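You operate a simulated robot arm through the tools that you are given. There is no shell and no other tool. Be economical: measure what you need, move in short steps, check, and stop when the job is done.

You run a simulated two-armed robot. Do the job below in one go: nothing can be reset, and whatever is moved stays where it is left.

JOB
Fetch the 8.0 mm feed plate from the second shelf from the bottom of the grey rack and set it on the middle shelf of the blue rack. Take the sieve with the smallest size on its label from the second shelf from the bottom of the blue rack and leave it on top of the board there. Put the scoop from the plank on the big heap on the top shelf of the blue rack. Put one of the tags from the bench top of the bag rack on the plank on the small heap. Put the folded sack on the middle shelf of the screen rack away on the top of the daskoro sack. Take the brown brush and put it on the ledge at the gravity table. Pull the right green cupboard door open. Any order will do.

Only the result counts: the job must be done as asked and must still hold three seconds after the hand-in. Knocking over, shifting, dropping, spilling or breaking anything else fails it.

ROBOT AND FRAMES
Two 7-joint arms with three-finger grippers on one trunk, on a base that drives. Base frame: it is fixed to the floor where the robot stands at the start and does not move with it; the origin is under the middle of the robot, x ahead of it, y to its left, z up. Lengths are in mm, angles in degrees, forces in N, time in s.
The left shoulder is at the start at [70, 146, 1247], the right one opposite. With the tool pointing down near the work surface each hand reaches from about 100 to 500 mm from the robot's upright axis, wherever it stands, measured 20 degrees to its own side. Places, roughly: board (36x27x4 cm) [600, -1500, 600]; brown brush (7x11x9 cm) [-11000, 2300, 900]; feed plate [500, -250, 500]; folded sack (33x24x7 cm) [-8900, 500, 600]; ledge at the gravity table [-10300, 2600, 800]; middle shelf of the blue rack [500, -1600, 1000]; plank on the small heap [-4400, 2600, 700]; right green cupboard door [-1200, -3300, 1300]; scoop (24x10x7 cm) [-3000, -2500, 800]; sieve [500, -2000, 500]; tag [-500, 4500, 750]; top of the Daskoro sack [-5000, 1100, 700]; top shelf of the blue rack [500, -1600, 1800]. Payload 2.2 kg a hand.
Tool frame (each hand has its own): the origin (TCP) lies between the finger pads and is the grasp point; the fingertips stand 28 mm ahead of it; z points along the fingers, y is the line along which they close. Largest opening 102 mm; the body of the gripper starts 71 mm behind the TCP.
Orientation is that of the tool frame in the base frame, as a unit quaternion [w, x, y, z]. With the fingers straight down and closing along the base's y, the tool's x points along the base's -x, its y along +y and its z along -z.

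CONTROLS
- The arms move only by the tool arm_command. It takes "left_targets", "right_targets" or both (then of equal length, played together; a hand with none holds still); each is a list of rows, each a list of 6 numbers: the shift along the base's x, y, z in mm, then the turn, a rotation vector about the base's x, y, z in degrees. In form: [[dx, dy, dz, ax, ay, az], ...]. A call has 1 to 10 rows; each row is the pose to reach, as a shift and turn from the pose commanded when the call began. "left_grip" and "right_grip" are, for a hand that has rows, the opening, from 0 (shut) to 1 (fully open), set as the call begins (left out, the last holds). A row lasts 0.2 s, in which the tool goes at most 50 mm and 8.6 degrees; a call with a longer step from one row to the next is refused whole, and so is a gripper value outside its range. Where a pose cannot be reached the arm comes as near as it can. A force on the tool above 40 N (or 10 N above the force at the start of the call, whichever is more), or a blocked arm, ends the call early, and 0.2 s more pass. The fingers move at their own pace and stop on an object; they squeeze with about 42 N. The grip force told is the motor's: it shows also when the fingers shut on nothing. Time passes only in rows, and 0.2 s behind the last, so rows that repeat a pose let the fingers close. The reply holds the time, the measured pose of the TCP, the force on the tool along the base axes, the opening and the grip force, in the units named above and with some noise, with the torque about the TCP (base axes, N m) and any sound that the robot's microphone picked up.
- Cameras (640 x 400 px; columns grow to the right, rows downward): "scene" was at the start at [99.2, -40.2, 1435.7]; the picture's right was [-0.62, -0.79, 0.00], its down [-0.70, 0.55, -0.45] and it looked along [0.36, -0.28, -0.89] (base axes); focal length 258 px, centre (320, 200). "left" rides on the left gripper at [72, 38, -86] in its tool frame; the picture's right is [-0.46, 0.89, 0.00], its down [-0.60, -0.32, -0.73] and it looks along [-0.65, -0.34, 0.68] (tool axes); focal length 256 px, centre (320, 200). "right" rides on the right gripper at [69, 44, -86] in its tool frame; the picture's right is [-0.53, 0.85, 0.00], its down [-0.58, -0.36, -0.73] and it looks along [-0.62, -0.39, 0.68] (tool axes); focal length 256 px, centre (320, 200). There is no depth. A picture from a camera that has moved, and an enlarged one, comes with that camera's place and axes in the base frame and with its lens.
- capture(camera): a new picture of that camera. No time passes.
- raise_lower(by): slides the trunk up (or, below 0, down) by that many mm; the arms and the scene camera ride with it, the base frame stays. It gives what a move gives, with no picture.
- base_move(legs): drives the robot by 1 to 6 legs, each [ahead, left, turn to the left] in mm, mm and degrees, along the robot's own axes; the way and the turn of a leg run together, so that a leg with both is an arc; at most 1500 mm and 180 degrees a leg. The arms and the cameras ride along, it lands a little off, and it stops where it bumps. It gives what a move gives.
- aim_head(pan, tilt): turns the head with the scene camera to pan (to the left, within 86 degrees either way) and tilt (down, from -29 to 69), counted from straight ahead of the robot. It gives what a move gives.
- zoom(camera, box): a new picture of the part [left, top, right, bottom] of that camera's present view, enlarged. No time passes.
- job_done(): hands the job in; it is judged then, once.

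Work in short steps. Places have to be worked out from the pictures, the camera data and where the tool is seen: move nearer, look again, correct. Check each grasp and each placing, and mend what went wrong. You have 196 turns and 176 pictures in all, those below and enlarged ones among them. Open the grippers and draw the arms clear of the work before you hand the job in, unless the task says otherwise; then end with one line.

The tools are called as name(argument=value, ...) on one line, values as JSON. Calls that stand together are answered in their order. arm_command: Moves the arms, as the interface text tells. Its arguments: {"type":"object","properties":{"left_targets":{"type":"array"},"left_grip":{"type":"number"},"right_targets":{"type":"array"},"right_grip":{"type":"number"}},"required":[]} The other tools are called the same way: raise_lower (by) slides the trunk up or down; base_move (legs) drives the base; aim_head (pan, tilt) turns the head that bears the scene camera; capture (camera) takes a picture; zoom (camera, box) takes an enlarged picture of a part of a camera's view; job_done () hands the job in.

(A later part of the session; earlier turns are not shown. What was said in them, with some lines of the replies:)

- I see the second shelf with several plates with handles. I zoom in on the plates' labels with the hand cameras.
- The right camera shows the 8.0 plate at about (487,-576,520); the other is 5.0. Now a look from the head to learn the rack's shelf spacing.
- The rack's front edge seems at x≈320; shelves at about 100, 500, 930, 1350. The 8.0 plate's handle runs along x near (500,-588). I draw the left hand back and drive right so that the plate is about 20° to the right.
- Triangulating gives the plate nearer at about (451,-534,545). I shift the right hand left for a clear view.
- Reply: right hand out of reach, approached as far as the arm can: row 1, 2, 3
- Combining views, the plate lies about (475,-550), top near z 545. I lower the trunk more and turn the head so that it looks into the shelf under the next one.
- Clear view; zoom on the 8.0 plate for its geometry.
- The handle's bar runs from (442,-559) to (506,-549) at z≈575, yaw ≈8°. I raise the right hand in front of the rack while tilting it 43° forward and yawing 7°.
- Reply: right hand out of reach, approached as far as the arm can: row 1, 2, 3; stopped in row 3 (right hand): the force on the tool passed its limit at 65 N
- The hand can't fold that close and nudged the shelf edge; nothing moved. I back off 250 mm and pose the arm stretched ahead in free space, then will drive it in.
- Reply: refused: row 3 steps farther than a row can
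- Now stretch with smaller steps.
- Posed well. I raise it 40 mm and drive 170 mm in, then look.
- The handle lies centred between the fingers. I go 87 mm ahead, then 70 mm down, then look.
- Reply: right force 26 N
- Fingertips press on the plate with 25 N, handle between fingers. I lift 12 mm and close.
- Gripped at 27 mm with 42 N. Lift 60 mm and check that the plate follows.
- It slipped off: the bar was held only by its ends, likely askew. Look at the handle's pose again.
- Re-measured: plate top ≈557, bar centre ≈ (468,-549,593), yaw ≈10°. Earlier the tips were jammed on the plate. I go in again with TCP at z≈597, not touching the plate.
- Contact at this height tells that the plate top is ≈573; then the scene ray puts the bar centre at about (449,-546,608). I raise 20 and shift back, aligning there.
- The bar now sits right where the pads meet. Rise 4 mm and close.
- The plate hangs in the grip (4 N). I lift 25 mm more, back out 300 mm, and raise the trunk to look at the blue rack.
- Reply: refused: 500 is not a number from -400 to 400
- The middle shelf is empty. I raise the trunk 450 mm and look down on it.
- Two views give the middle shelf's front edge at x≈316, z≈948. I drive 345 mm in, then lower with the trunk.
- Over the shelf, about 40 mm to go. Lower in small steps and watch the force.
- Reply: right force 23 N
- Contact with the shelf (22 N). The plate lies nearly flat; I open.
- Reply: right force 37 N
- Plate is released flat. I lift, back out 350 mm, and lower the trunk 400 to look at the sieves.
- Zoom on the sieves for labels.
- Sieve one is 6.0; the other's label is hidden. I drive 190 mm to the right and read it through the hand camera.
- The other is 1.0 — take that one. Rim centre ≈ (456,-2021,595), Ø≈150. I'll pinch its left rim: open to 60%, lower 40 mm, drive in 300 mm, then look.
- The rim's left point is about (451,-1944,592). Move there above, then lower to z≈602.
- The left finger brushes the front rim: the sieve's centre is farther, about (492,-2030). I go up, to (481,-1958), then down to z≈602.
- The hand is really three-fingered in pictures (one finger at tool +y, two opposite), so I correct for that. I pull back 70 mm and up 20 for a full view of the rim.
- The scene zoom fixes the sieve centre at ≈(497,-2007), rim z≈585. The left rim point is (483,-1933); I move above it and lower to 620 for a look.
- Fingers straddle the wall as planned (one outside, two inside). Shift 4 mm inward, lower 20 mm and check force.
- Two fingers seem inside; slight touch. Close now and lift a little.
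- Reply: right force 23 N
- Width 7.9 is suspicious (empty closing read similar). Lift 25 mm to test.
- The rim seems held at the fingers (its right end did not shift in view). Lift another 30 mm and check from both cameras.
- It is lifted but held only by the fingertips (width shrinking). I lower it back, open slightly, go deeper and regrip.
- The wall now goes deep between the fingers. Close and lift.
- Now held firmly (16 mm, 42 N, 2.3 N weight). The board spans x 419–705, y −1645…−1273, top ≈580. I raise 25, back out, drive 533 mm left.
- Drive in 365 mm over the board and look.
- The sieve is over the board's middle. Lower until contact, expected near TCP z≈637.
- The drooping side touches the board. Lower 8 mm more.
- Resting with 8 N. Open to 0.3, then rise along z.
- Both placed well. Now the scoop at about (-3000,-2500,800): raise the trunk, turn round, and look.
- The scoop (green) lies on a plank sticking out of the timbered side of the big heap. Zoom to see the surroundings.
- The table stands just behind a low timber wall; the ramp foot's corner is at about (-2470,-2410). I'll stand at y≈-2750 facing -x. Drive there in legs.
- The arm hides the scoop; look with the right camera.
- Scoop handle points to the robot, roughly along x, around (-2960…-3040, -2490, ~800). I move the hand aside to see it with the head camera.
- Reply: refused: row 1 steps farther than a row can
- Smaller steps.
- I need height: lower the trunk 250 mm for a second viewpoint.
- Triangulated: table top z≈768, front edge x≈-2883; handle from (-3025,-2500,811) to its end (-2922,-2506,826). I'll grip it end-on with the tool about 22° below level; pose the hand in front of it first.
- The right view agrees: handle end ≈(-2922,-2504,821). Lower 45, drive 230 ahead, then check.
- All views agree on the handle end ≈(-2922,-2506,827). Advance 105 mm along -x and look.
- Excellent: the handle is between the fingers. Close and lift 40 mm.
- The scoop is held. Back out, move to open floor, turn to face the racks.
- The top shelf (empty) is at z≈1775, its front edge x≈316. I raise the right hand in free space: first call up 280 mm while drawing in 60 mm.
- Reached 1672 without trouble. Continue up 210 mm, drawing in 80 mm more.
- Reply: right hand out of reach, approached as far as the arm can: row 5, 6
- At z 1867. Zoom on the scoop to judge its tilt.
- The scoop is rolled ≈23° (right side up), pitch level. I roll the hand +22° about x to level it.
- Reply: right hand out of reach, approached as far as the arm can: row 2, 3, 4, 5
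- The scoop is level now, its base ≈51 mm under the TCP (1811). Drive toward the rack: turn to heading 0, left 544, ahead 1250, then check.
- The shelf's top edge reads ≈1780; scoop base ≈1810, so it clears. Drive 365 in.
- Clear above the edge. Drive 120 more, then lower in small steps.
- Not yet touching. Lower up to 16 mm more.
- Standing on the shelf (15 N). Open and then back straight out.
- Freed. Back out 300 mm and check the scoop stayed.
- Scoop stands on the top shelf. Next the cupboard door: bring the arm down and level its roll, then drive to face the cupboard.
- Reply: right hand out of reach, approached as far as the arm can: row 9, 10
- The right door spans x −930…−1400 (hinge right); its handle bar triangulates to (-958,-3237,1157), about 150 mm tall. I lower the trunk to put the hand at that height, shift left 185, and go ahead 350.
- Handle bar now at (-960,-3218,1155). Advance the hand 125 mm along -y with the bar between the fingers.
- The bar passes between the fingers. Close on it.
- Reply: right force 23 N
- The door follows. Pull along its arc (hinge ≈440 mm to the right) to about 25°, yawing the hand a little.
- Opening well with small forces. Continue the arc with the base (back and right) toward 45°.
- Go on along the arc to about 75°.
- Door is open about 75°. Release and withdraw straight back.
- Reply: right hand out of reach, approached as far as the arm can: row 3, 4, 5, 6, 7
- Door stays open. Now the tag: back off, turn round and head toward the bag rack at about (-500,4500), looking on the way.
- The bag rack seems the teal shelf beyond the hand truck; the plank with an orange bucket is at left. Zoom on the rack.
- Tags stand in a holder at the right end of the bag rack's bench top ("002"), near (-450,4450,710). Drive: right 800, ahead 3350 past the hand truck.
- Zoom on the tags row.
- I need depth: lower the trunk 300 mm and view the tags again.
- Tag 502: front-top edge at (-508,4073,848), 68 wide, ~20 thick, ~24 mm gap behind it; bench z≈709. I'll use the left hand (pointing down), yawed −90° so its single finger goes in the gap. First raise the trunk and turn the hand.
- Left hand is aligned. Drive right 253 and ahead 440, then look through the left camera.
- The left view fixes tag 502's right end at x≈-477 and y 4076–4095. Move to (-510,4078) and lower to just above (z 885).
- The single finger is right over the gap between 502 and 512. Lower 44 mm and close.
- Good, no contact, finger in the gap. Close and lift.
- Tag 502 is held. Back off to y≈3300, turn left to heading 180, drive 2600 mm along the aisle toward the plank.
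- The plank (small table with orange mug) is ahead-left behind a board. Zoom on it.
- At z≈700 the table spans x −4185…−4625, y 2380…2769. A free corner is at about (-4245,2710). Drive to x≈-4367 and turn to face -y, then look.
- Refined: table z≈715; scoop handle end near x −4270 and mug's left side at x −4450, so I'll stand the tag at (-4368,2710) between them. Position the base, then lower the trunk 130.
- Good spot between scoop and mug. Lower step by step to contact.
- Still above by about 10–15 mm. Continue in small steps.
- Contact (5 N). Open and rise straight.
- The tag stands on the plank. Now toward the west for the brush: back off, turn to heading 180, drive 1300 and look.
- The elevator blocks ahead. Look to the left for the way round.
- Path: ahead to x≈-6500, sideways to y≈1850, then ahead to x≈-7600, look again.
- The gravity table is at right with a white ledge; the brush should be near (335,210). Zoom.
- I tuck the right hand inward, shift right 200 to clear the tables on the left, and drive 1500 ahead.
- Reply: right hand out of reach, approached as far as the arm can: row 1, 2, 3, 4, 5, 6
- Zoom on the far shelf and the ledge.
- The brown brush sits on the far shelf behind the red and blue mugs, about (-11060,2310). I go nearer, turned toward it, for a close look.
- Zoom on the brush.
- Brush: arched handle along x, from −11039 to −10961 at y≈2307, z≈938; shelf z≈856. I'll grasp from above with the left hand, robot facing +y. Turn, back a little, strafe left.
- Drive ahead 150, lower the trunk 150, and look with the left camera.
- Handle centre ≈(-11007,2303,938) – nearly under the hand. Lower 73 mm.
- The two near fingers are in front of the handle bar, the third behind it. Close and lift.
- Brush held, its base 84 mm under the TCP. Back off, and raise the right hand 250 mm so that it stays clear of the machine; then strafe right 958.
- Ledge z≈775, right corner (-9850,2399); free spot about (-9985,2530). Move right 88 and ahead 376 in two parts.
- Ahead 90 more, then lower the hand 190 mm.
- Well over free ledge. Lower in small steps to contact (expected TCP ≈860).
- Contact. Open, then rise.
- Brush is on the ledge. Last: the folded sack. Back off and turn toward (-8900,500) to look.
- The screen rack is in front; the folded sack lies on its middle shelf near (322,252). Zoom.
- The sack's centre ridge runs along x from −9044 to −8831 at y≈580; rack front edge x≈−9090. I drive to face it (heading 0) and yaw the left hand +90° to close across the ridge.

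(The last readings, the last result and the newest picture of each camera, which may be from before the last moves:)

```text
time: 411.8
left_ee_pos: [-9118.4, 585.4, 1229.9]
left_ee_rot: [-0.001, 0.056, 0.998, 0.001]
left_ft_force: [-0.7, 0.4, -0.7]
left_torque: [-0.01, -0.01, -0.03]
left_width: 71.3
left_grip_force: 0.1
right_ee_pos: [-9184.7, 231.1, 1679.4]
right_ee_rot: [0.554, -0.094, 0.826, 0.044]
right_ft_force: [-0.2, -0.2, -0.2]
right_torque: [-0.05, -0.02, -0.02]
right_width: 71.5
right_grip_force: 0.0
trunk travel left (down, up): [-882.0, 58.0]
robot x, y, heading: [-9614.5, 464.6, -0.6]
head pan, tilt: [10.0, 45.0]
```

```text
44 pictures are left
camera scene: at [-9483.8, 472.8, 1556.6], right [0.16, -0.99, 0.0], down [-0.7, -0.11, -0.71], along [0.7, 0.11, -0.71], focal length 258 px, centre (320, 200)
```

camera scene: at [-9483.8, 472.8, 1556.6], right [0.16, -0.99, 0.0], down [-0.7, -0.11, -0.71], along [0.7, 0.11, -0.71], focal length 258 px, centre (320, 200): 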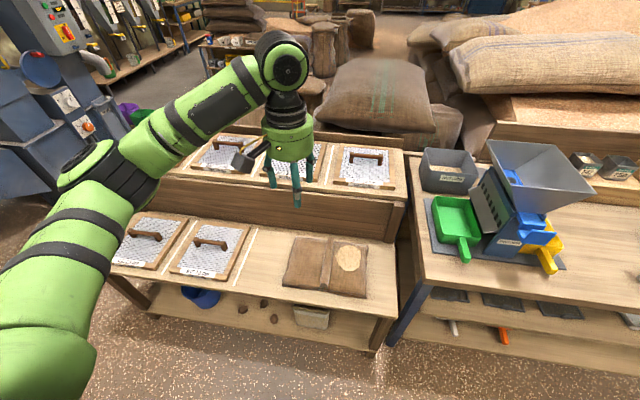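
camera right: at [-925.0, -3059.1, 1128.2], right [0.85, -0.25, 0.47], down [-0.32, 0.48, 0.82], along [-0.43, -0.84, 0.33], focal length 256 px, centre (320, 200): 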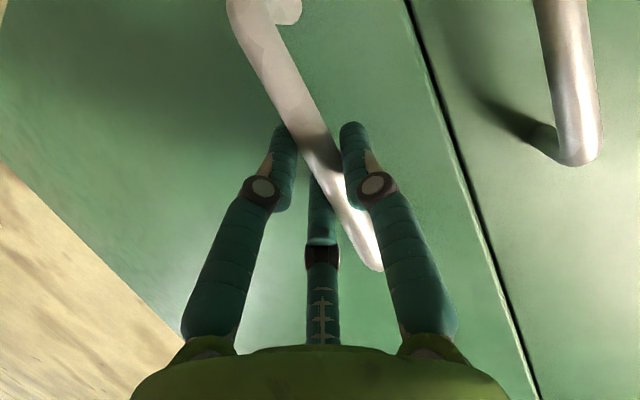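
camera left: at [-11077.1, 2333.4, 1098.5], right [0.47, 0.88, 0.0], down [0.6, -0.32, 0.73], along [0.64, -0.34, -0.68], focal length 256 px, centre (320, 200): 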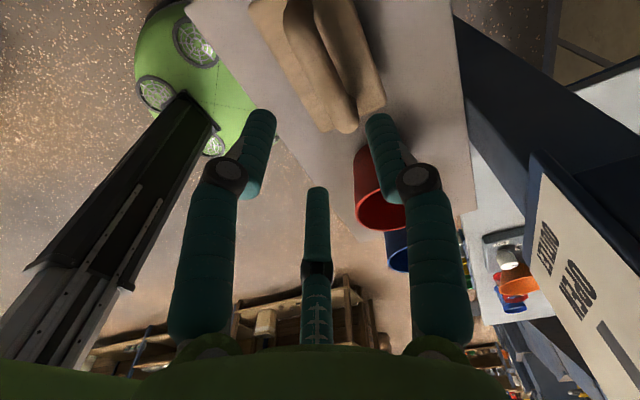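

Zoom on the sack from here.

zoom(camera="scene", box=[260, 220, 400, 310])

```text
4.44 times, centred on (330, 265) of scene
camera zoom: at [-9483.8, 472.8, 1556.6], right [0.16, -0.99, 0.0], down [-0.7, -0.11, -0.71], along [0.7, 0.11, -0.71], focal length 1147 px, centre (276, -89)
```

zoom: 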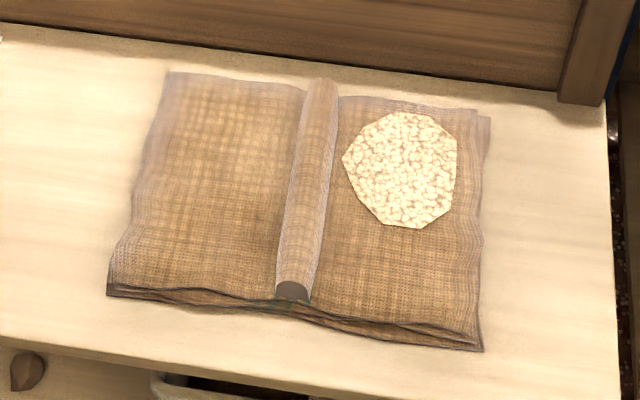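

Ridge: along x at y≈532, x −9012…−8788, top z≈618. Move the hand over its middle: base right 64 and ahead 215, fine yaw, trunk −400.

base_move(legs=[[0, -60, 0.6], [215, 0, 0]])

arm_command(left_targets=[[0, 0, 0, 0, 0, 6], [0, 0, 0, 0, 0, 6]], left_grip=0.9)

raise_lower(by=-400)

capture(camera="left")

capture(camera="scene")

```text
time: 414.0
left_ee_pos: [-8910.3, 530.7, 1232.0]
left_ee_rot: [0.001, 0.051, 0.999, 0.0]
left_ft_force: [-0.6, 0.2, 0.0]
left_torque: [-0.03, -0.05, 0.02]
left_width: 71.4
left_grip_force: 0.0
right_ee_pos: [-8975.8, 176.3, 1682.8]
right_ee_rot: [0.555, -0.1, 0.824, 0.048]
right_ft_force: [-0.4, 0.5, 0.4]
right_torque: [-0.02, -0.02, -0.05]
right_width: 71.7
right_grip_force: 0.0
trunk travel left (down, up): [-882.0, 58.0]
robot x, y, heading: [-9395.4, 398.2, -0.1]
head pan, tilt: [10.0, 45.0]
```

```text
time: 414.6
left_ee_pos: [-8908.5, 529.0, 1230.1]
left_ee_rot: [0.001, -0.003, 1.0, -0.001]
left_ft_force: [-0.4, 0.3, -0.5]
left_torque: [-0.02, 0.0, 0.04]
left_width: 91.9
left_grip_force: 0.1
right_ee_pos: [-8972.4, 176.8, 1681.3]
right_ee_rot: [0.554, -0.1, 0.825, 0.048]
right_ft_force: [0.2, 0.0, 0.9]
right_torque: [0.0, -0.02, -0.01]
right_width: 71.4
right_grip_force: 0.0
trunk travel left (down, up): [-882.0, 58.0]
robot x, y, heading: [-9398.4, 401.1, -0.5]
head pan, tilt: [10.0, 45.0]
```

```text
time: 418.4
left_ee_pos: [-8907.0, 529.0, 831.0]
left_ee_rot: [-0.002, -0.003, 1.0, 0.001]
left_ft_force: [0.5, 0.3, -0.2]
left_torque: [0.0, 0.02, -0.03]
left_width: 91.8
left_grip_force: 0.0
right_ee_pos: [-8970.3, 173.7, 1279.9]
right_ee_rot: [0.553, -0.1, 0.826, 0.048]
right_ft_force: [-0.7, -0.1, -0.1]
right_torque: [0.02, -0.01, 0.0]
right_width: 71.2
right_grip_force: 0.0
trunk travel left (down, up): [-482.0, 458.0]
robot x, y, heading: [-9399.1, 400.2, -0.3]
head pan, tilt: [10.0, 45.0]
```

```text
42 pictures are left
camera left: at [-8979.1, 566.3, 915.4], right [0.46, 0.89, 0.0], down [0.61, -0.32, 0.73], along [0.65, -0.34, -0.68], focal length 256 px, centre (320, 200)
```

left: 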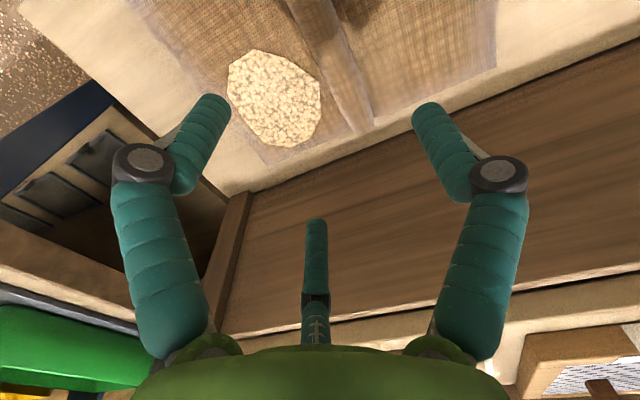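

```text
41 pictures are left
camera scene: at [-9269.7, 412.6, 1156.6], right [0.17, -0.99, 0.0], down [-0.7, -0.12, -0.71], along [0.7, 0.12, -0.71], focal length 258 px, centre (320, 200)
```

scene: 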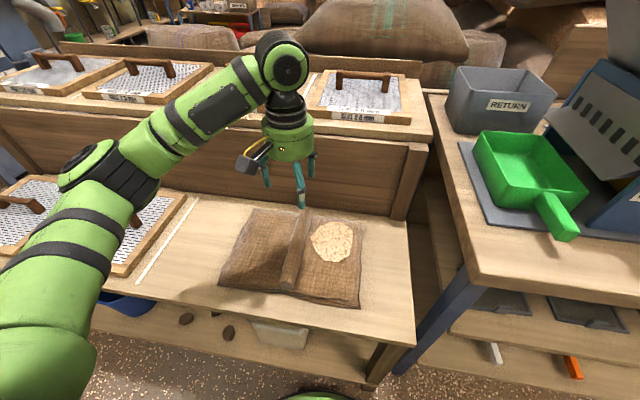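

Ridge at y≈534 under the hand. Shift −6 in y, lower to z≈650 and check.

arm_command(left_targets=[[0, -3, -45, 0, 0, 0], [0, -6, -90, 0, 0, 0], [0, -6, -135, 0, 0, 0], [0, -6, -180, 0, 0, 0], [0, -6, -180, 0, 0, 0]])

capture(camera="left")

zoom(camera="scene", box=[200, 150, 400, 320])

```text
time: 419.6
left_ee_pos: [-8905.7, 524.6, 650.1]
left_ee_rot: [0.0, -0.001, 1.0, 0.0]
left_ft_force: [-0.2, 0.8, 0.4]
left_torque: [0.02, 0.02, -0.03]
left_width: 91.6
left_grip_force: 0.1
right_ee_pos: [-8969.9, 175.0, 1280.8]
right_ee_rot: [0.554, -0.101, 0.825, 0.049]
right_ft_force: [0.5, -0.3, -0.5]
right_torque: [0.0, -0.02, 0.03]
right_width: 71.5
right_grip_force: 0.0
trunk travel left (down, up): [-482.0, 458.0]
robot x, y, heading: [-9401.0, 398.3, -0.2]
head pan, tilt: [10.0, 45.0]
```

```text
40 pictures are left
camera left: at [-8978.0, 561.9, 736.3], right [0.46, 0.89, 0.0], down [0.61, -0.32, 0.73], along [0.65, -0.34, -0.68], focal length 256 px, centre (320, 200)
```

left: 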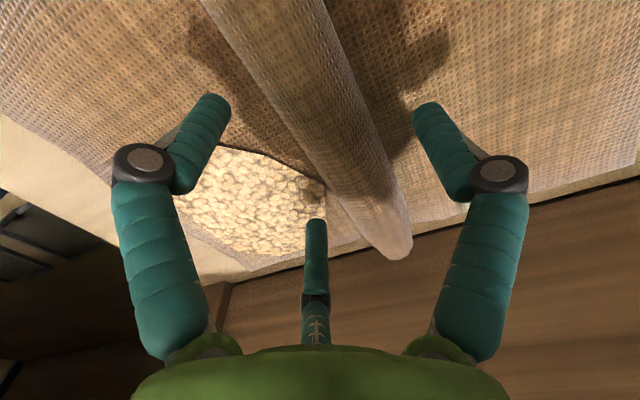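

```text
2.35 times, centred on (300, 235) of scene
camera zoom: at [-9269.9, 412.4, 1156.6], right [0.17, -0.99, 0.0], down [-0.7, -0.12, -0.71], along [0.7, 0.12, -0.71], focal length 607 px, centre (367, 118)
```

zoom: 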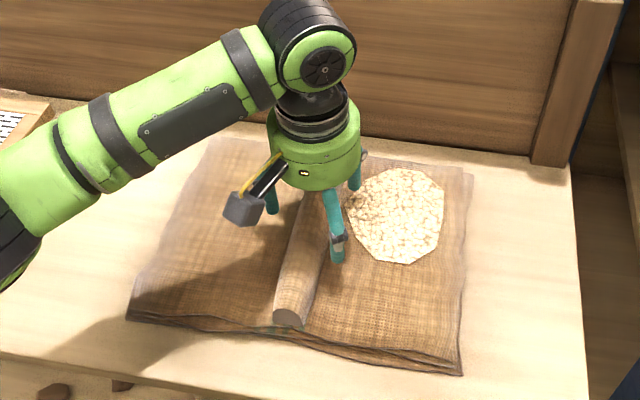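

The ridge runs between the fingers. Lower 33 mm with care.

arm_command(left_targets=[[0, 0, -12, 0, 0, 0], [0, 0, -24, 0, 0, 0], [0, 0, -33, 0, 0, 0], [0, 0, -33, 0, 0, 0]])

capture(camera="left")

```text
time: 420.7
left_ee_pos: [-8905.0, 523.3, 635.4]
left_ee_rot: [0.015, -0.004, 1.0, -0.004]
left_ft_force: [-4.6, 3.7, 55.1]
left_torque: [-1.0, 2.58, 0.41]
left_width: 56.7
left_grip_force: 42.0
right_ee_pos: [-8978.9, 174.6, 1284.8]
right_ee_rot: [0.557, -0.1, 0.823, 0.048]
right_ft_force: [-1.3, 0.6, 0.4]
right_torque: [-0.02, 0.01, -0.06]
right_width: 71.5
right_grip_force: 0.0
trunk travel left (down, up): [-482.0, 458.0]
robot x, y, heading: [-9402.5, 398.7, -0.5]
head pan, tilt: [10.0, 45.0]
stopped in row 4 (left hand): the force on the tool passed its limit at 52 N (the readings are from after the stop); the commanded pose is now the measured one
```

```text
38 pictures are left
camera left: at [-8980.5, 560.4, 717.5], right [0.46, 0.89, 0.0], down [0.59, -0.31, 0.75], along [0.67, -0.34, -0.66], focal length 256 px, centre (320, 200)
```

left: 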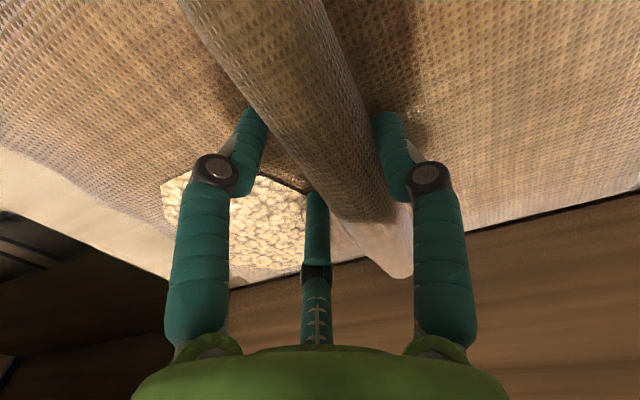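

Tips rest on the sack's flat part (z≈607). Raise 6 mm and close on the ridge.

arm_command(left_targets=[[0, 0, 6, 0, 0, 0], [0, 0, 6, 0, 0, 0]])

arm_command(left_targets=[[0, 0, 0, 0, 0, 0], [0, 0, 0, 0, 0, 0], [0, 0, 0, 0, 0, 0]], left_grip=0)

capture(camera="left")

```text
time: 421.3
left_ee_pos: [-8906.5, 523.7, 625.3]
left_ee_rot: [0.001, -0.002, 1.0, 0.001]
left_ft_force: [-2.8, 1.1, 6.4]
left_torque: [-0.25, 0.12, -0.34]
left_width: 92.9
left_grip_force: 0.8
right_ee_pos: [-8970.0, 175.3, 1279.3]
right_ee_rot: [0.553, -0.1, 0.826, 0.048]
right_ft_force: [-0.1, 0.2, -1.2]
right_torque: [0.03, 0.0, 0.01]
right_width: 71.4
right_grip_force: 0.0
trunk travel left (down, up): [-482.0, 458.0]
robot x, y, heading: [-9400.4, 400.8, -0.3]
head pan, tilt: [10.0, 45.0]
```

```text
time: 421.8
left_ee_pos: [-8904.7, 523.7, 635.5]
left_ee_rot: [0.008, -0.002, 1.0, -0.001]
left_ft_force: [-6.8, 1.4, 20.3]
left_torque: [0.49, 1.01, -0.12]
left_width: 51.7
left_grip_force: 41.6
right_ee_pos: [-8972.3, 175.1, 1280.5]
right_ee_rot: [0.554, -0.101, 0.825, 0.049]
right_ft_force: [0.2, 0.3, 0.2]
right_torque: [0.0, -0.04, 0.01]
right_width: 71.2
right_grip_force: 0.0
trunk travel left (down, up): [-482.0, 458.0]
robot x, y, heading: [-9397.3, 396.6, -0.4]
head pan, tilt: [10.0, 45.0]
stopped in row 2 (left hand): the force on the tool passed its limit at 43 N (the readings are from after the stop); the commanded pose is now the measured one
```

```text
37 pictures are left
camera left: at [-8978.8, 561.0, 718.9], right [0.46, 0.89, 0.0], down [0.59, -0.31, 0.74], along [0.66, -0.34, -0.67], focal length 256 px, centre (320, 200)
```

left: 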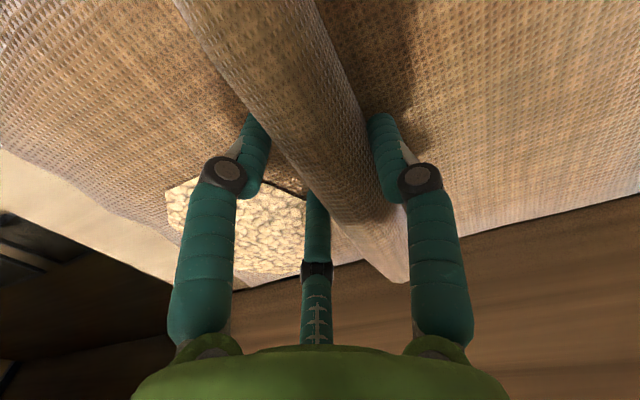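

The fingers now squeeze the ridge (52 mm, 42 N). Lift 40 mm and check.

arm_command(left_targets=[[0, 0, 10, 0, 0, 0], [0, 0, 20, 0, 0, 0], [0, 0, 40, 0, 0, 0], [0, 0, 60, 0, 0, 0], [0, 0, 60, 0, 0, 0]])

capture(camera="scene")

```text
time: 423.0
left_ee_pos: [-8902.8, 525.4, 690.3]
left_ee_rot: [0.005, -0.003, 1.0, -0.001]
left_ft_force: [-0.7, 0.6, -7.8]
left_torque: [-0.04, 0.07, -0.01]
left_width: 51.6
left_grip_force: 42.1
right_ee_pos: [-8969.1, 176.7, 1279.8]
right_ee_rot: [0.553, -0.1, 0.826, 0.049]
right_ft_force: [0.3, -0.2, 1.0]
right_torque: [-0.01, 0.01, 0.0]
right_width: 71.5
right_grip_force: 0.1
trunk travel left (down, up): [-482.0, 458.0]
robot x, y, heading: [-9401.4, 403.0, -0.2]
head pan, tilt: [10.0, 45.0]
```

```text
36 pictures are left
camera scene: at [-9268.8, 413.1, 1156.4], right [0.17, -0.99, 0.0], down [-0.7, -0.12, -0.71], along [0.7, 0.12, -0.71], focal length 258 px, centre (320, 200)
```

scene: 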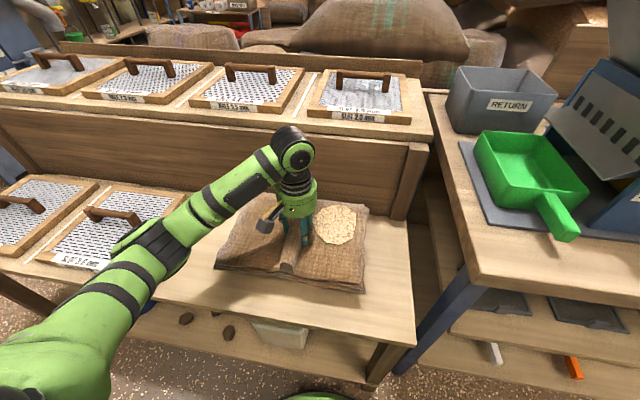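

Lifted cleanly (7.8 N). Raise the trunk, back out, go round north of the rack, and drive east to about (-6550,1950).

raise_lower(by=330)

base_move(legs=[[-320, 0, 0.2], [0, 1500, 0], [0, 60, 0], [1500, 0, 0], [1500, 0, 0]])

aim_head(pan=-20, tilt=20)

capture(camera="scene")

```text
time: 426.3
left_ee_pos: [-8902.2, 525.1, 1020.9]
left_ee_rot: [0.005, -0.002, 1.0, -0.001]
left_ft_force: [-0.2, 1.1, -6.4]
left_torque: [-0.05, 0.11, 0.01]
left_width: 51.3
left_grip_force: 41.7
right_ee_pos: [-8967.9, 177.0, 1610.8]
right_ee_rot: [0.554, -0.1, 0.825, 0.048]
right_ft_force: [0.4, -0.2, 0.7]
right_torque: [0.01, -0.04, -0.01]
right_width: 71.2
right_grip_force: 0.1
trunk travel left (down, up): [-812.0, 128.0]
robot x, y, heading: [-9400.6, 401.4, -0.3]
head pan, tilt: [10.0, 45.0]
```

```text
time: 449.9
left_ee_pos: [-6224.2, 1943.8, 1021.1]
left_ee_rot: [0.004, 0.021, 1.0, -0.002]
left_ft_force: [0.4, 0.0, -7.5]
left_torque: [-0.05, 0.06, 0.02]
left_width: 51.4
left_grip_force: 41.8
right_ee_pos: [-6307.5, 1598.0, 1610.1]
right_ee_rot: [0.554, -0.079, 0.828, 0.034]
right_ft_force: [-0.9, -0.2, -0.8]
right_torque: [-0.02, -0.05, 0.01]
right_width: 71.1
right_grip_force: 0.0
trunk travel left (down, up): [-812.0, 128.0]
robot x, y, heading: [-6726.6, 1846.6, -3.1]
head pan, tilt: [10.0, 45.0]
```

```text
time: 450.9
left_ee_pos: [-6224.7, 1943.2, 1019.4]
left_ee_rot: [0.005, 0.023, 1.0, -0.001]
left_ft_force: [0.2, 0.0, -7.4]
left_torque: [-0.04, 0.07, 0.0]
left_width: 51.3
left_grip_force: 41.8
right_ee_pos: [-6307.5, 1596.4, 1611.0]
right_ee_rot: [0.555, -0.079, 0.827, 0.034]
right_ft_force: [-0.2, 0.4, 0.2]
right_torque: [0.01, -0.01, 0.01]
right_width: 71.2
right_grip_force: 0.0
trunk travel left (down, up): [-812.0, 128.0]
robot x, y, heading: [-6727.0, 1841.3, -3.2]
head pan, tilt: [-20.0, 20.0]
```

```text
35 pictures are left
camera scene: at [-6590.1, 1803.9, 1525.0], right [-0.39, -0.92, 0.0], down [-0.32, 0.13, -0.94], along [0.86, -0.37, -0.34], focal length 258 px, centre (320, 200)
```

scene: 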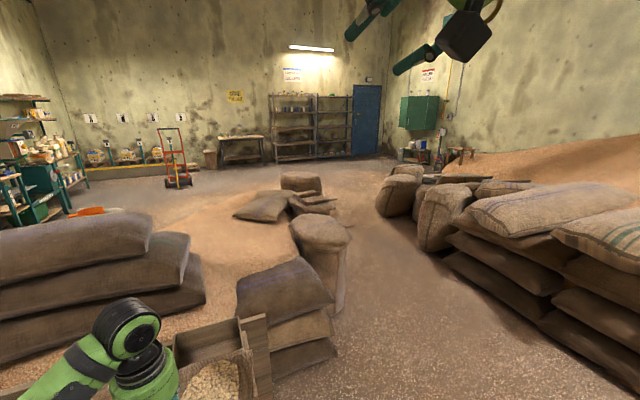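

The upright round-topped sack at (320,230) matches the Daskoro's place. I'll come at it from the south: strafe to y≈500, drive to x≈-4875, turn to face north.

base_move(legs=[[0, 0, 3.2], [0, -1340, 0], [1500, 0, 0], [352, 0, 0], [0, 0, 90]])

aim_head(pan=5, tilt=40)

capture(camera="scene")

```text
time: 454.7
left_ee_pos: [-6226.8, 1458.0, 1021.0]
left_ee_rot: [0.004, 0.009, 1.0, 0.001]
left_ft_force: [-0.3, -2.3, -7.2]
left_torque: [0.01, 0.08, -0.03]
left_width: 51.5
left_grip_force: 42.2
right_ee_pos: [-6299.1, 1106.4, 1609.9]
right_ee_rot: [0.555, -0.089, 0.826, 0.045]
right_ft_force: [0.4, -1.6, -0.1]
right_torque: [0.07, -0.01, 0.13]
right_width: 71.5
right_grip_force: 0.0
trunk travel left (down, up): [-812.0, 128.0]
robot x, y, heading: [-6725.6, 1348.4, -1.3]
head pan, tilt: [-20.0, 20.0]
stopped in leg 2: the robot was blocked; the commanded pose is now the measured one
```

```text
time: 455.6
left_ee_pos: [-6226.4, 1465.8, 1020.5]
left_ee_rot: [0.005, 0.008, 1.0, -0.003]
left_ft_force: [0.1, 0.6, -7.8]
left_torque: [-0.06, 0.07, 0.05]
left_width: 51.3
left_grip_force: 42.1
right_ee_pos: [-6299.3, 1120.2, 1611.0]
right_ee_rot: [0.554, -0.093, 0.826, 0.044]
right_ft_force: [0.3, 0.3, -0.4]
right_torque: [-0.02, -0.01, 0.01]
right_width: 71.3
right_grip_force: 0.2
trunk travel left (down, up): [-812.0, 128.0]
robot x, y, heading: [-6723.4, 1351.4, -1.1]
head pan, tilt: [5.0, 40.0]
```

```text
34 pictures are left
camera scene: at [-6589.4, 1355.2, 1493.7], right [0.06, -1.0, 0.0], down [-0.64, -0.04, -0.77], along [0.76, 0.05, -0.64], focal length 258 px, centre (320, 200)
```

scene: 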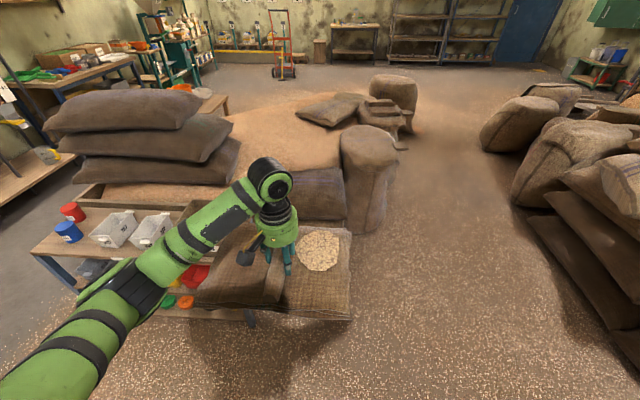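

Blocked by something on the right. Look there.

aim_head(pan=-80, tilt=50)

capture(camera="scene")

```text
time: 457.1
left_ee_pos: [-6226.2, 1464.9, 1020.1]
left_ee_rot: [0.005, 0.009, 1.0, -0.002]
left_ft_force: [0.3, -0.1, -6.6]
left_torque: [-0.07, 0.07, 0.01]
left_width: 51.5
left_grip_force: 42.5
right_ee_pos: [-6299.3, 1116.7, 1611.2]
right_ee_rot: [0.554, -0.091, 0.826, 0.043]
right_ft_force: [-0.1, -0.1, -0.1]
right_torque: [0.05, 0.0, -0.02]
right_width: 71.1
right_grip_force: 0.1
trunk travel left (down, up): [-812.0, 128.0]
robot x, y, heading: [-6726.3, 1349.9, -1.4]
head pan, tilt: [-80.0, 50.0]
```

```text
33 pictures are left
camera scene: at [-6662.8, 1272.2, 1479.6], right [-0.99, -0.15, 0.0], down [-0.12, 0.76, -0.64], along [0.1, -0.64, -0.77], focal length 258 px, centre (320, 200)
```

scene: 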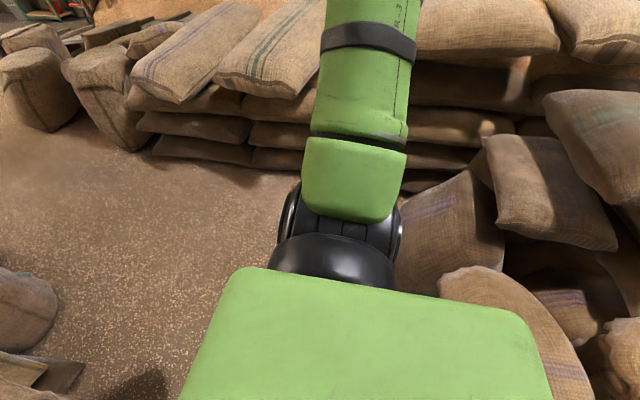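

The robot's right rear touched a standing sack at about (-7155,860). I move left 50, ahead 450, then right 900, ahead 1400 and turn.

base_move(legs=[[0, 60, 0], [450, 0, 1.3], [0, -910, 0], [1400, 0, 0], [0, 0, 90]])

aim_head(pan=5, tilt=40)

capture(camera="scene")

```text
time: 475.2
left_ee_pos: [-4985.3, 1003.3, 1020.9]
left_ee_rot: [0.006, -0.705, 0.709, 0.002]
left_ft_force: [0.2, 0.0, -7.3]
left_torque: [-0.05, -0.02, 0.0]
left_width: 51.7
left_grip_force: 42.1
right_ee_pos: [-4638.3, 934.3, 1610.1]
right_ee_rot: [-0.36, 0.651, -0.516, -0.425]
right_ft_force: [0.1, 0.7, 0.8]
right_torque: [-0.03, 0.02, -0.02]
right_width: 71.1
right_grip_force: 0.2
trunk travel left (down, up): [-812.0, 128.0]
robot x, y, heading: [-4867.7, 505.0, 89.4]
head pan, tilt: [-80.0, 50.0]
```

```text
time: 476.8
left_ee_pos: [-4985.2, 1003.5, 1020.0]
left_ee_rot: [0.005, -0.705, 0.709, 0.001]
left_ft_force: [-0.2, 0.1, -7.6]
left_torque: [-0.06, -0.08, -0.04]
left_width: 51.0
left_grip_force: 42.3
right_ee_pos: [-4638.5, 934.3, 1612.3]
right_ee_rot: [-0.359, 0.652, -0.515, -0.425]
right_ft_force: [0.5, 0.5, 0.3]
right_torque: [0.0, 0.01, 0.0]
right_width: 71.5
right_grip_force: 0.0
trunk travel left (down, up): [-812.0, 128.0]
robot x, y, heading: [-4867.7, 501.9, 89.1]
head pan, tilt: [5.0, 40.0]
```

```text
32 pictures are left
camera scene: at [-4872.4, 640.3, 1493.7], right [1.0, 0.08, 0.0], down [0.05, -0.64, -0.77], along [-0.06, 0.76, -0.64], focal length 258 px, centre (320, 200)
```

scene: 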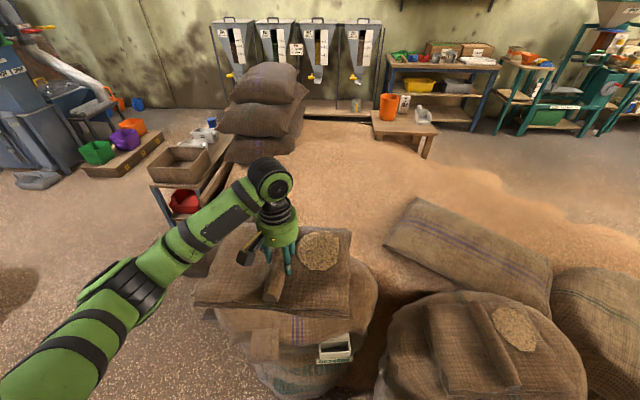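

A printed sack is right under the held sack; another at right already carries a folded sack. Zoom to read the print.

zoom(camera="scene", box=[220, 310, 400, 400])

aim_head(pan=5, tilt=62)

capture(camera="scene")

```text
3.56 times, centred on (310, 355) of scene
camera zoom: at [-4872.4, 640.3, 1493.7], right [1.0, 0.08, 0.0], down [0.05, -0.64, -0.77], along [-0.06, 0.76, -0.64], focal length 918 px, centre (356, -351)
```

zoom: 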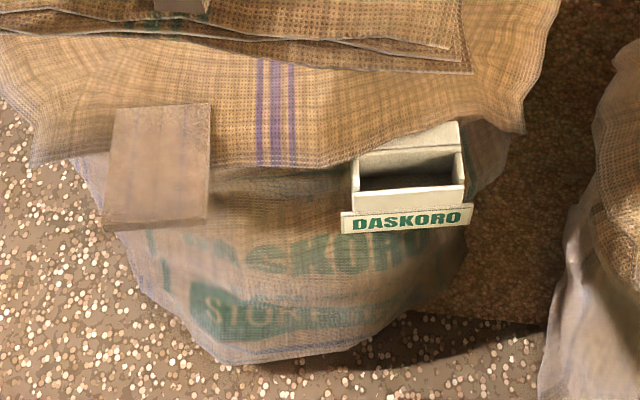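

```text
time: 477.6
left_ee_pos: [-4984.2, 1003.8, 1020.0]
left_ee_rot: [0.006, -0.705, 0.71, 0.002]
left_ft_force: [-0.4, 0.6, -7.3]
left_torque: [-0.08, -0.09, 0.01]
left_width: 51.6
left_grip_force: 41.8
right_ee_pos: [-4638.9, 934.5, 1611.5]
right_ee_rot: [-0.358, 0.653, -0.515, -0.425]
right_ft_force: [-0.1, 0.0, -0.1]
right_torque: [-0.02, 0.02, 0.0]
right_width: 71.4
right_grip_force: 0.1
trunk travel left (down, up): [-812.0, 128.0]
robot x, y, heading: [-4869.3, 510.2, 89.8]
head pan, tilt: [5.0, 62.0]
```

```text
30 pictures are left
camera scene: at [-4870.8, 619.7, 1464.7], right [1.0, 0.08, 0.0], down [0.07, -0.88, -0.47], along [-0.04, 0.47, -0.88], focal length 258 px, centre (320, 200)
```

scene: 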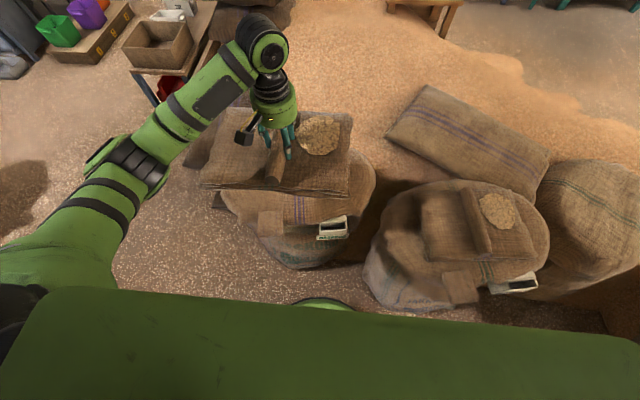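

It is the Daskoro sack; its top centre is about (-4965,1105). Held sack is centred on the hand. Ahead 100, right 18, lower the trunk 180.

base_move(legs=[[100, -18, 0.4]])

raise_lower(by=-180)

aim_head(pan=5, tilt=50)

capture(camera="scene")

```text
time: 478.8
left_ee_pos: [-4970.6, 1099.1, 1023.0]
left_ee_rot: [-0.007, 0.707, -0.707, -0.002]
left_ft_force: [-0.2, 0.1, -6.4]
left_torque: [-0.08, -0.04, -0.01]
left_width: 51.0
left_grip_force: 42.1
right_ee_pos: [-4622.0, 1029.6, 1611.5]
right_ee_rot: [-0.358, 0.653, -0.512, -0.427]
right_ft_force: [1.1, -0.8, 0.6]
right_torque: [-0.02, 0.0, 0.01]
right_width: 71.6
right_grip_force: 0.1
trunk travel left (down, up): [-812.0, 128.0]
robot x, y, heading: [-4844.6, 603.0, 89.6]
head pan, tilt: [5.0, 62.0]
```

```text
time: 480.8
left_ee_pos: [-4968.8, 1101.7, 840.7]
left_ee_rot: [-0.005, 0.707, -0.707, -0.001]
left_ft_force: [-0.7, -0.3, -7.0]
left_torque: [-0.09, -0.04, 0.0]
left_width: 51.0
left_grip_force: 41.8
right_ee_pos: [-4621.2, 1035.4, 1431.0]
right_ee_rot: [-0.358, 0.653, -0.513, -0.426]
right_ft_force: [-0.1, 0.1, 0.5]
right_torque: [-0.02, 0.01, 0.02]
right_width: 71.2
right_grip_force: 0.1
trunk travel left (down, up): [-632.0, 308.0]
robot x, y, heading: [-4843.3, 604.0, 89.7]
head pan, tilt: [5.0, 62.0]
```

```text
time: 481.5
left_ee_pos: [-4968.9, 1101.6, 840.1]
left_ee_rot: [0.003, -0.707, 0.707, 0.002]
left_ft_force: [0.4, 0.4, -7.0]
left_torque: [-0.04, -0.12, -0.02]
left_width: 51.3
left_grip_force: 41.6
right_ee_pos: [-4621.0, 1033.9, 1431.3]
right_ee_rot: [-0.359, 0.652, -0.513, -0.427]
right_ft_force: [0.2, 0.1, 0.8]
right_torque: [0.0, -0.01, -0.02]
right_width: 71.2
right_grip_force: 0.1
trunk travel left (down, up): [-632.0, 308.0]
robot x, y, heading: [-4848.5, 605.0, 89.8]
head pan, tilt: [5.0, 50.0]
```

```text
29 pictures are left
camera scene: at [-4853.8, 731.4, 1299.5], right [1.0, 0.08, 0.0], down [0.06, -0.76, -0.64], along [-0.05, 0.64, -0.77], focal length 258 px, centre (320, 200)
```

scene: 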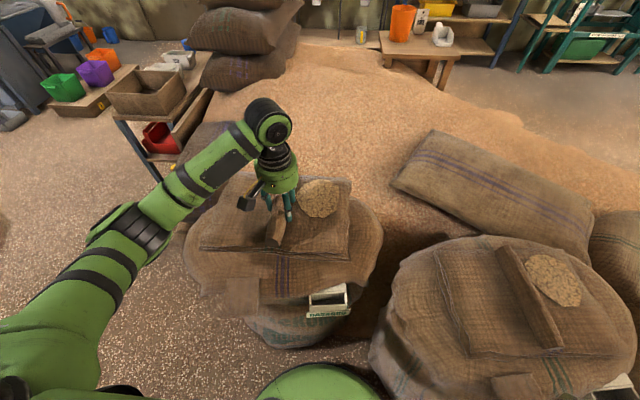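

Well centred over the Daskoro top. Lower in steps to contact (expected TCP ≈770).

arm_command(left_targets=[[0, 0, -15, 0, 0, 0], [0, 0, -30, 0, 0, 0], [0, 0, -42, 0, 0, 0], [0, 0, -50, 0, 0, 0], [0, 0, -56, 0, 0, 0], [0, 0, -56, 0, 0, 0]])

zoom(camera="scene", box=[170, 150, 400, 350])

```text
time: 482.9
left_ee_pos: [-4969.5, 1102.0, 783.1]
left_ee_rot: [-0.005, 0.707, -0.707, -0.001]
left_ft_force: [0.3, 0.6, -7.0]
left_torque: [-0.08, -0.04, -0.02]
left_width: 51.5
left_grip_force: 42.2
right_ee_pos: [-4621.9, 1034.7, 1431.6]
right_ee_rot: [-0.359, 0.653, -0.513, -0.426]
right_ft_force: [-0.4, 0.4, 0.5]
right_torque: [0.04, -0.01, 0.02]
right_width: 71.4
right_grip_force: 0.0
trunk travel left (down, up): [-632.0, 308.0]
robot x, y, heading: [-4847.9, 604.2, 90.1]
head pan, tilt: [5.0, 50.0]
```

```text
2.00 times, centred on (285, 250) of scene
camera zoom: at [-4853.8, 731.5, 1299.5], right [1.0, 0.08, 0.0], down [0.06, -0.76, -0.64], along [-0.05, 0.64, -0.77], focal length 516 px, centre (390, 100)
```

zoom: 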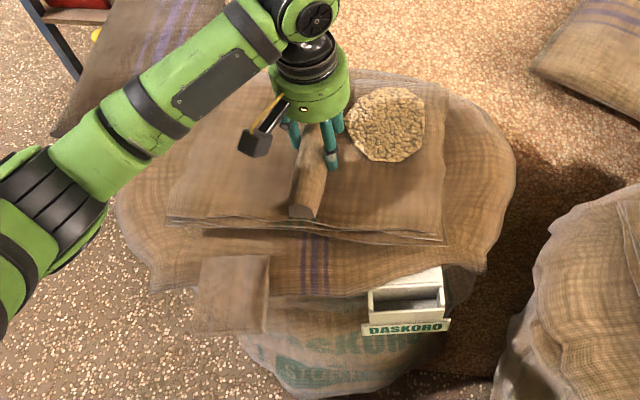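

Still hovering. Lower on in small steps; a contact will show in the force.

arm_command(left_targets=[[0, 0, -8, 0, 0, 0], [0, 0, -16, 0, 0, 0], [0, 0, -22, 0, 0, 0], [0, 0, -22, 0, 0, 0]])

arm_command(left_targets=[[0, 0, -5, 0, 0, 0], [0, 0, -10, 0, 0, 0], [0, 0, -10, 0, 0, 0]])

```text
time: 483.9
left_ee_pos: [-4968.6, 1101.9, 761.0]
left_ee_rot: [0.006, -0.707, 0.707, 0.001]
left_ft_force: [0.6, -0.2, -7.0]
left_torque: [-0.07, -0.06, -0.02]
left_width: 51.3
left_grip_force: 41.9
right_ee_pos: [-4621.6, 1035.4, 1430.8]
right_ee_rot: [-0.359, 0.653, -0.514, -0.426]
right_ft_force: [-0.8, -0.2, -0.1]
right_torque: [0.01, 0.02, 0.02]
right_width: 71.4
right_grip_force: 0.0
trunk travel left (down, up): [-632.0, 308.0]
robot x, y, heading: [-4844.4, 607.0, 89.7]
head pan, tilt: [5.0, 50.0]
```

```text
time: 484.7
left_ee_pos: [-4968.9, 1102.0, 752.6]
left_ee_rot: [0.006, -0.707, 0.707, 0.003]
left_ft_force: [-0.6, 0.3, -3.6]
left_torque: [0.39, 0.5, -0.03]
left_width: 51.5
left_grip_force: 41.6
right_ee_pos: [-4620.5, 1033.7, 1430.8]
right_ee_rot: [-0.359, 0.652, -0.513, -0.426]
right_ft_force: [-0.6, -0.1, -0.1]
right_torque: [-0.01, 0.03, 0.01]
right_width: 71.5
right_grip_force: 0.1
trunk travel left (down, up): [-632.0, 308.0]
robot x, y, heading: [-4848.0, 603.0, 89.9]
head pan, tilt: [5.0, 50.0]
```

Contact begins at 752. Press 6 mm further, then open while easing up.

arm_command(left_targets=[[0, 0, -3, 0, 0, 0], [0, 0, -6, 0, 0, 0], [0, 0, -6, 0, 0, 0]])

zoom(camera="scene", box=[170, 150, 400, 350])

```text
time: 485.5
left_ee_pos: [-4969.4, 1100.3, 749.4]
left_ee_rot: [0.008, -0.707, 0.707, 0.005]
left_ft_force: [-2.2, -1.0, 12.6]
left_torque: [2.34, 0.91, -0.04]
left_width: 51.5
left_grip_force: 42.2
right_ee_pos: [-4621.0, 1030.8, 1431.9]
right_ee_rot: [-0.359, 0.653, -0.513, -0.426]
right_ft_force: [-0.2, -0.3, -0.4]
right_torque: [0.02, -0.02, -0.01]
right_width: 71.3
right_grip_force: 0.0
trunk travel left (down, up): [-632.0, 308.0]
robot x, y, heading: [-4849.5, 603.1, 89.7]
head pan, tilt: [5.0, 50.0]
```

```text
2.00 times, centred on (285, 250) of scene
camera zoom: at [-4853.4, 727.7, 1300.1], right [1.0, 0.08, 0.0], down [0.06, -0.76, -0.64], along [-0.05, 0.64, -0.76], focal length 516 px, centre (390, 100)
```

zoom: 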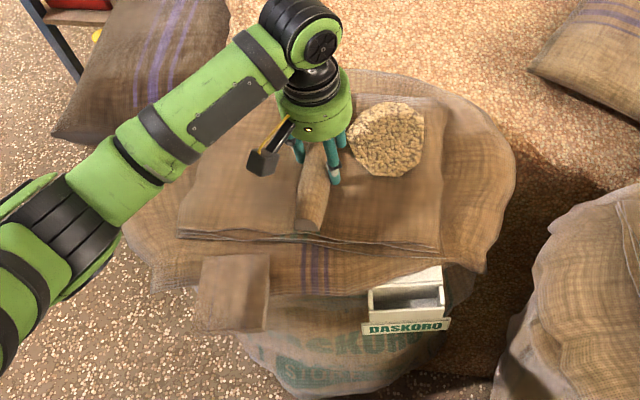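

Resting on the sack's top. Open to 0.9 while rising.

arm_command(left_targets=[[0, 0, 4, 0, 0, 0], [0, 0, 8, 0, 0, 0], [0, 0, 14, 0, 0, 0], [0, 0, 40, 0, 0, 0], [0, 0, 80, 0, 0, 0], [0, 0, 125, 0, 0, 0], [0, 0, 170, 0, 0, 0], [0, 0, 170, 0, 0, 0]], left_grip=0.9)

capture(camera="scene")

```text
time: 487.3
left_ee_pos: [-4969.4, 1100.5, 917.8]
left_ee_rot: [-0.004, 0.707, -0.707, -0.002]
left_ft_force: [-0.7, 0.1, -0.4]
left_torque: [-0.02, 0.02, 0.01]
left_width: 91.7
left_grip_force: 0.1
right_ee_pos: [-4621.6, 1034.7, 1431.3]
right_ee_rot: [-0.359, 0.653, -0.513, -0.426]
right_ft_force: [0.2, 0.3, -0.8]
right_torque: [0.0, -0.01, 0.0]
right_width: 71.6
right_grip_force: 0.0
trunk travel left (down, up): [-632.0, 308.0]
robot x, y, heading: [-4843.2, 603.3, 89.8]
head pan, tilt: [5.0, 50.0]
```

```text
26 pictures are left
camera scene: at [-4853.8, 730.8, 1299.6], right [1.0, 0.08, 0.0], down [0.06, -0.76, -0.64], along [-0.05, 0.64, -0.77], focal length 258 px, centre (320, 200)
```

scene: 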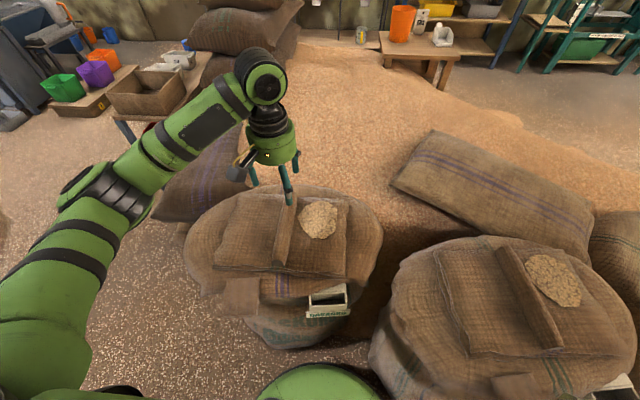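

The folded sack lies well on the Daskoro top. Check the tag on the plank from here, then draw back.

aim_head(pan=-10, tilt=20)

zoom(camera="scene", box=[270, 80, 430, 200])

base_move(legs=[[-350, 0, 0]])

capture(camera="scene")

```text
time: 488.3
left_ee_pos: [-4966.8, 1100.7, 916.4]
left_ee_rot: [-0.006, 0.707, -0.707, -0.003]
left_ft_force: [-0.2, -0.6, -0.4]
left_torque: [-0.03, 0.02, -0.01]
left_width: 91.7
left_grip_force: 0.0
right_ee_pos: [-4621.2, 1033.5, 1431.9]
right_ee_rot: [-0.358, 0.653, -0.513, -0.426]
right_ft_force: [-0.1, 0.4, 0.2]
right_torque: [-0.02, -0.01, -0.02]
right_width: 71.7
right_grip_force: 0.0
trunk travel left (down, up): [-632.0, 308.0]
robot x, y, heading: [-4846.9, 606.8, 89.7]
head pan, tilt: [-10.0, 20.0]
```

```text
3.33 times, centred on (350, 140) of scene
camera zoom: at [-4830.6, 745.3, 1345.1], right [0.98, -0.18, 0.0], down [-0.06, -0.34, -0.94], along [0.17, 0.92, -0.34], focal length 860 px, centre (220, 400)
```

zoom: 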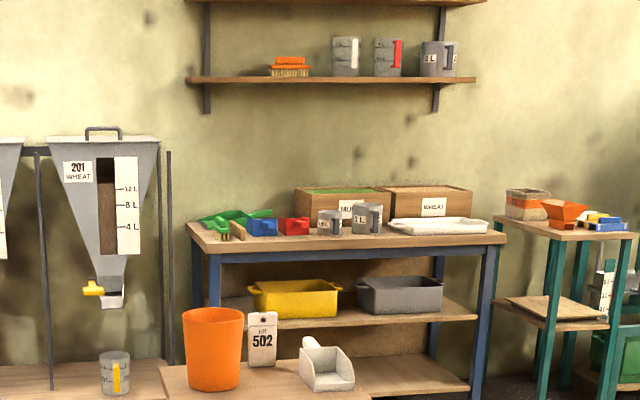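

```text
time: 490.5
left_ee_pos: [-4969.4, 757.0, 916.4]
left_ee_rot: [0.005, -0.707, 0.707, 0.003]
left_ft_force: [0.2, -0.1, -0.6]
left_torque: [-0.02, -0.02, -0.01]
left_width: 92.0
left_grip_force: 0.1
right_ee_pos: [-4623.0, 690.2, 1431.1]
right_ee_rot: [-0.358, 0.653, -0.513, -0.426]
right_ft_force: [-0.6, -0.1, 0.3]
right_torque: [0.04, 0.0, -0.04]
right_width: 71.5
right_grip_force: 0.1
trunk travel left (down, up): [-632.0, 308.0]
robot x, y, heading: [-4849.0, 261.7, 89.7]
head pan, tilt: [-10.0, 20.0]
```

```text
24 pictures are left
camera scene: at [-4832.6, 401.0, 1345.1], right [0.98, -0.18, 0.0], down [-0.06, -0.34, -0.94], along [0.17, 0.92, -0.34], focal length 258 px, centre (320, 200)
```

scene: 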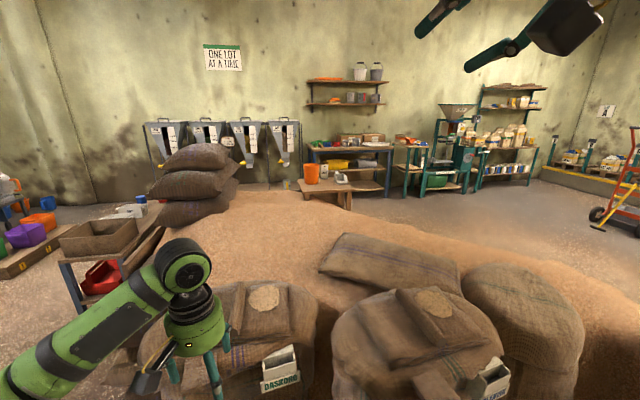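

All seven parts are done: the tag stands on the plank and the sack lies on the Daskoro. Both grippers are open and the arms clear, so I hand it in.

job_done()

```text
The job is handed in.
```

I finished all seven parts and handed the job in, with both grippers open and the arms clear. While driving, the robot bumped a standing sack at about (-7155, 860). I saw no sign that the sack moved, but I did not check it afterwards.
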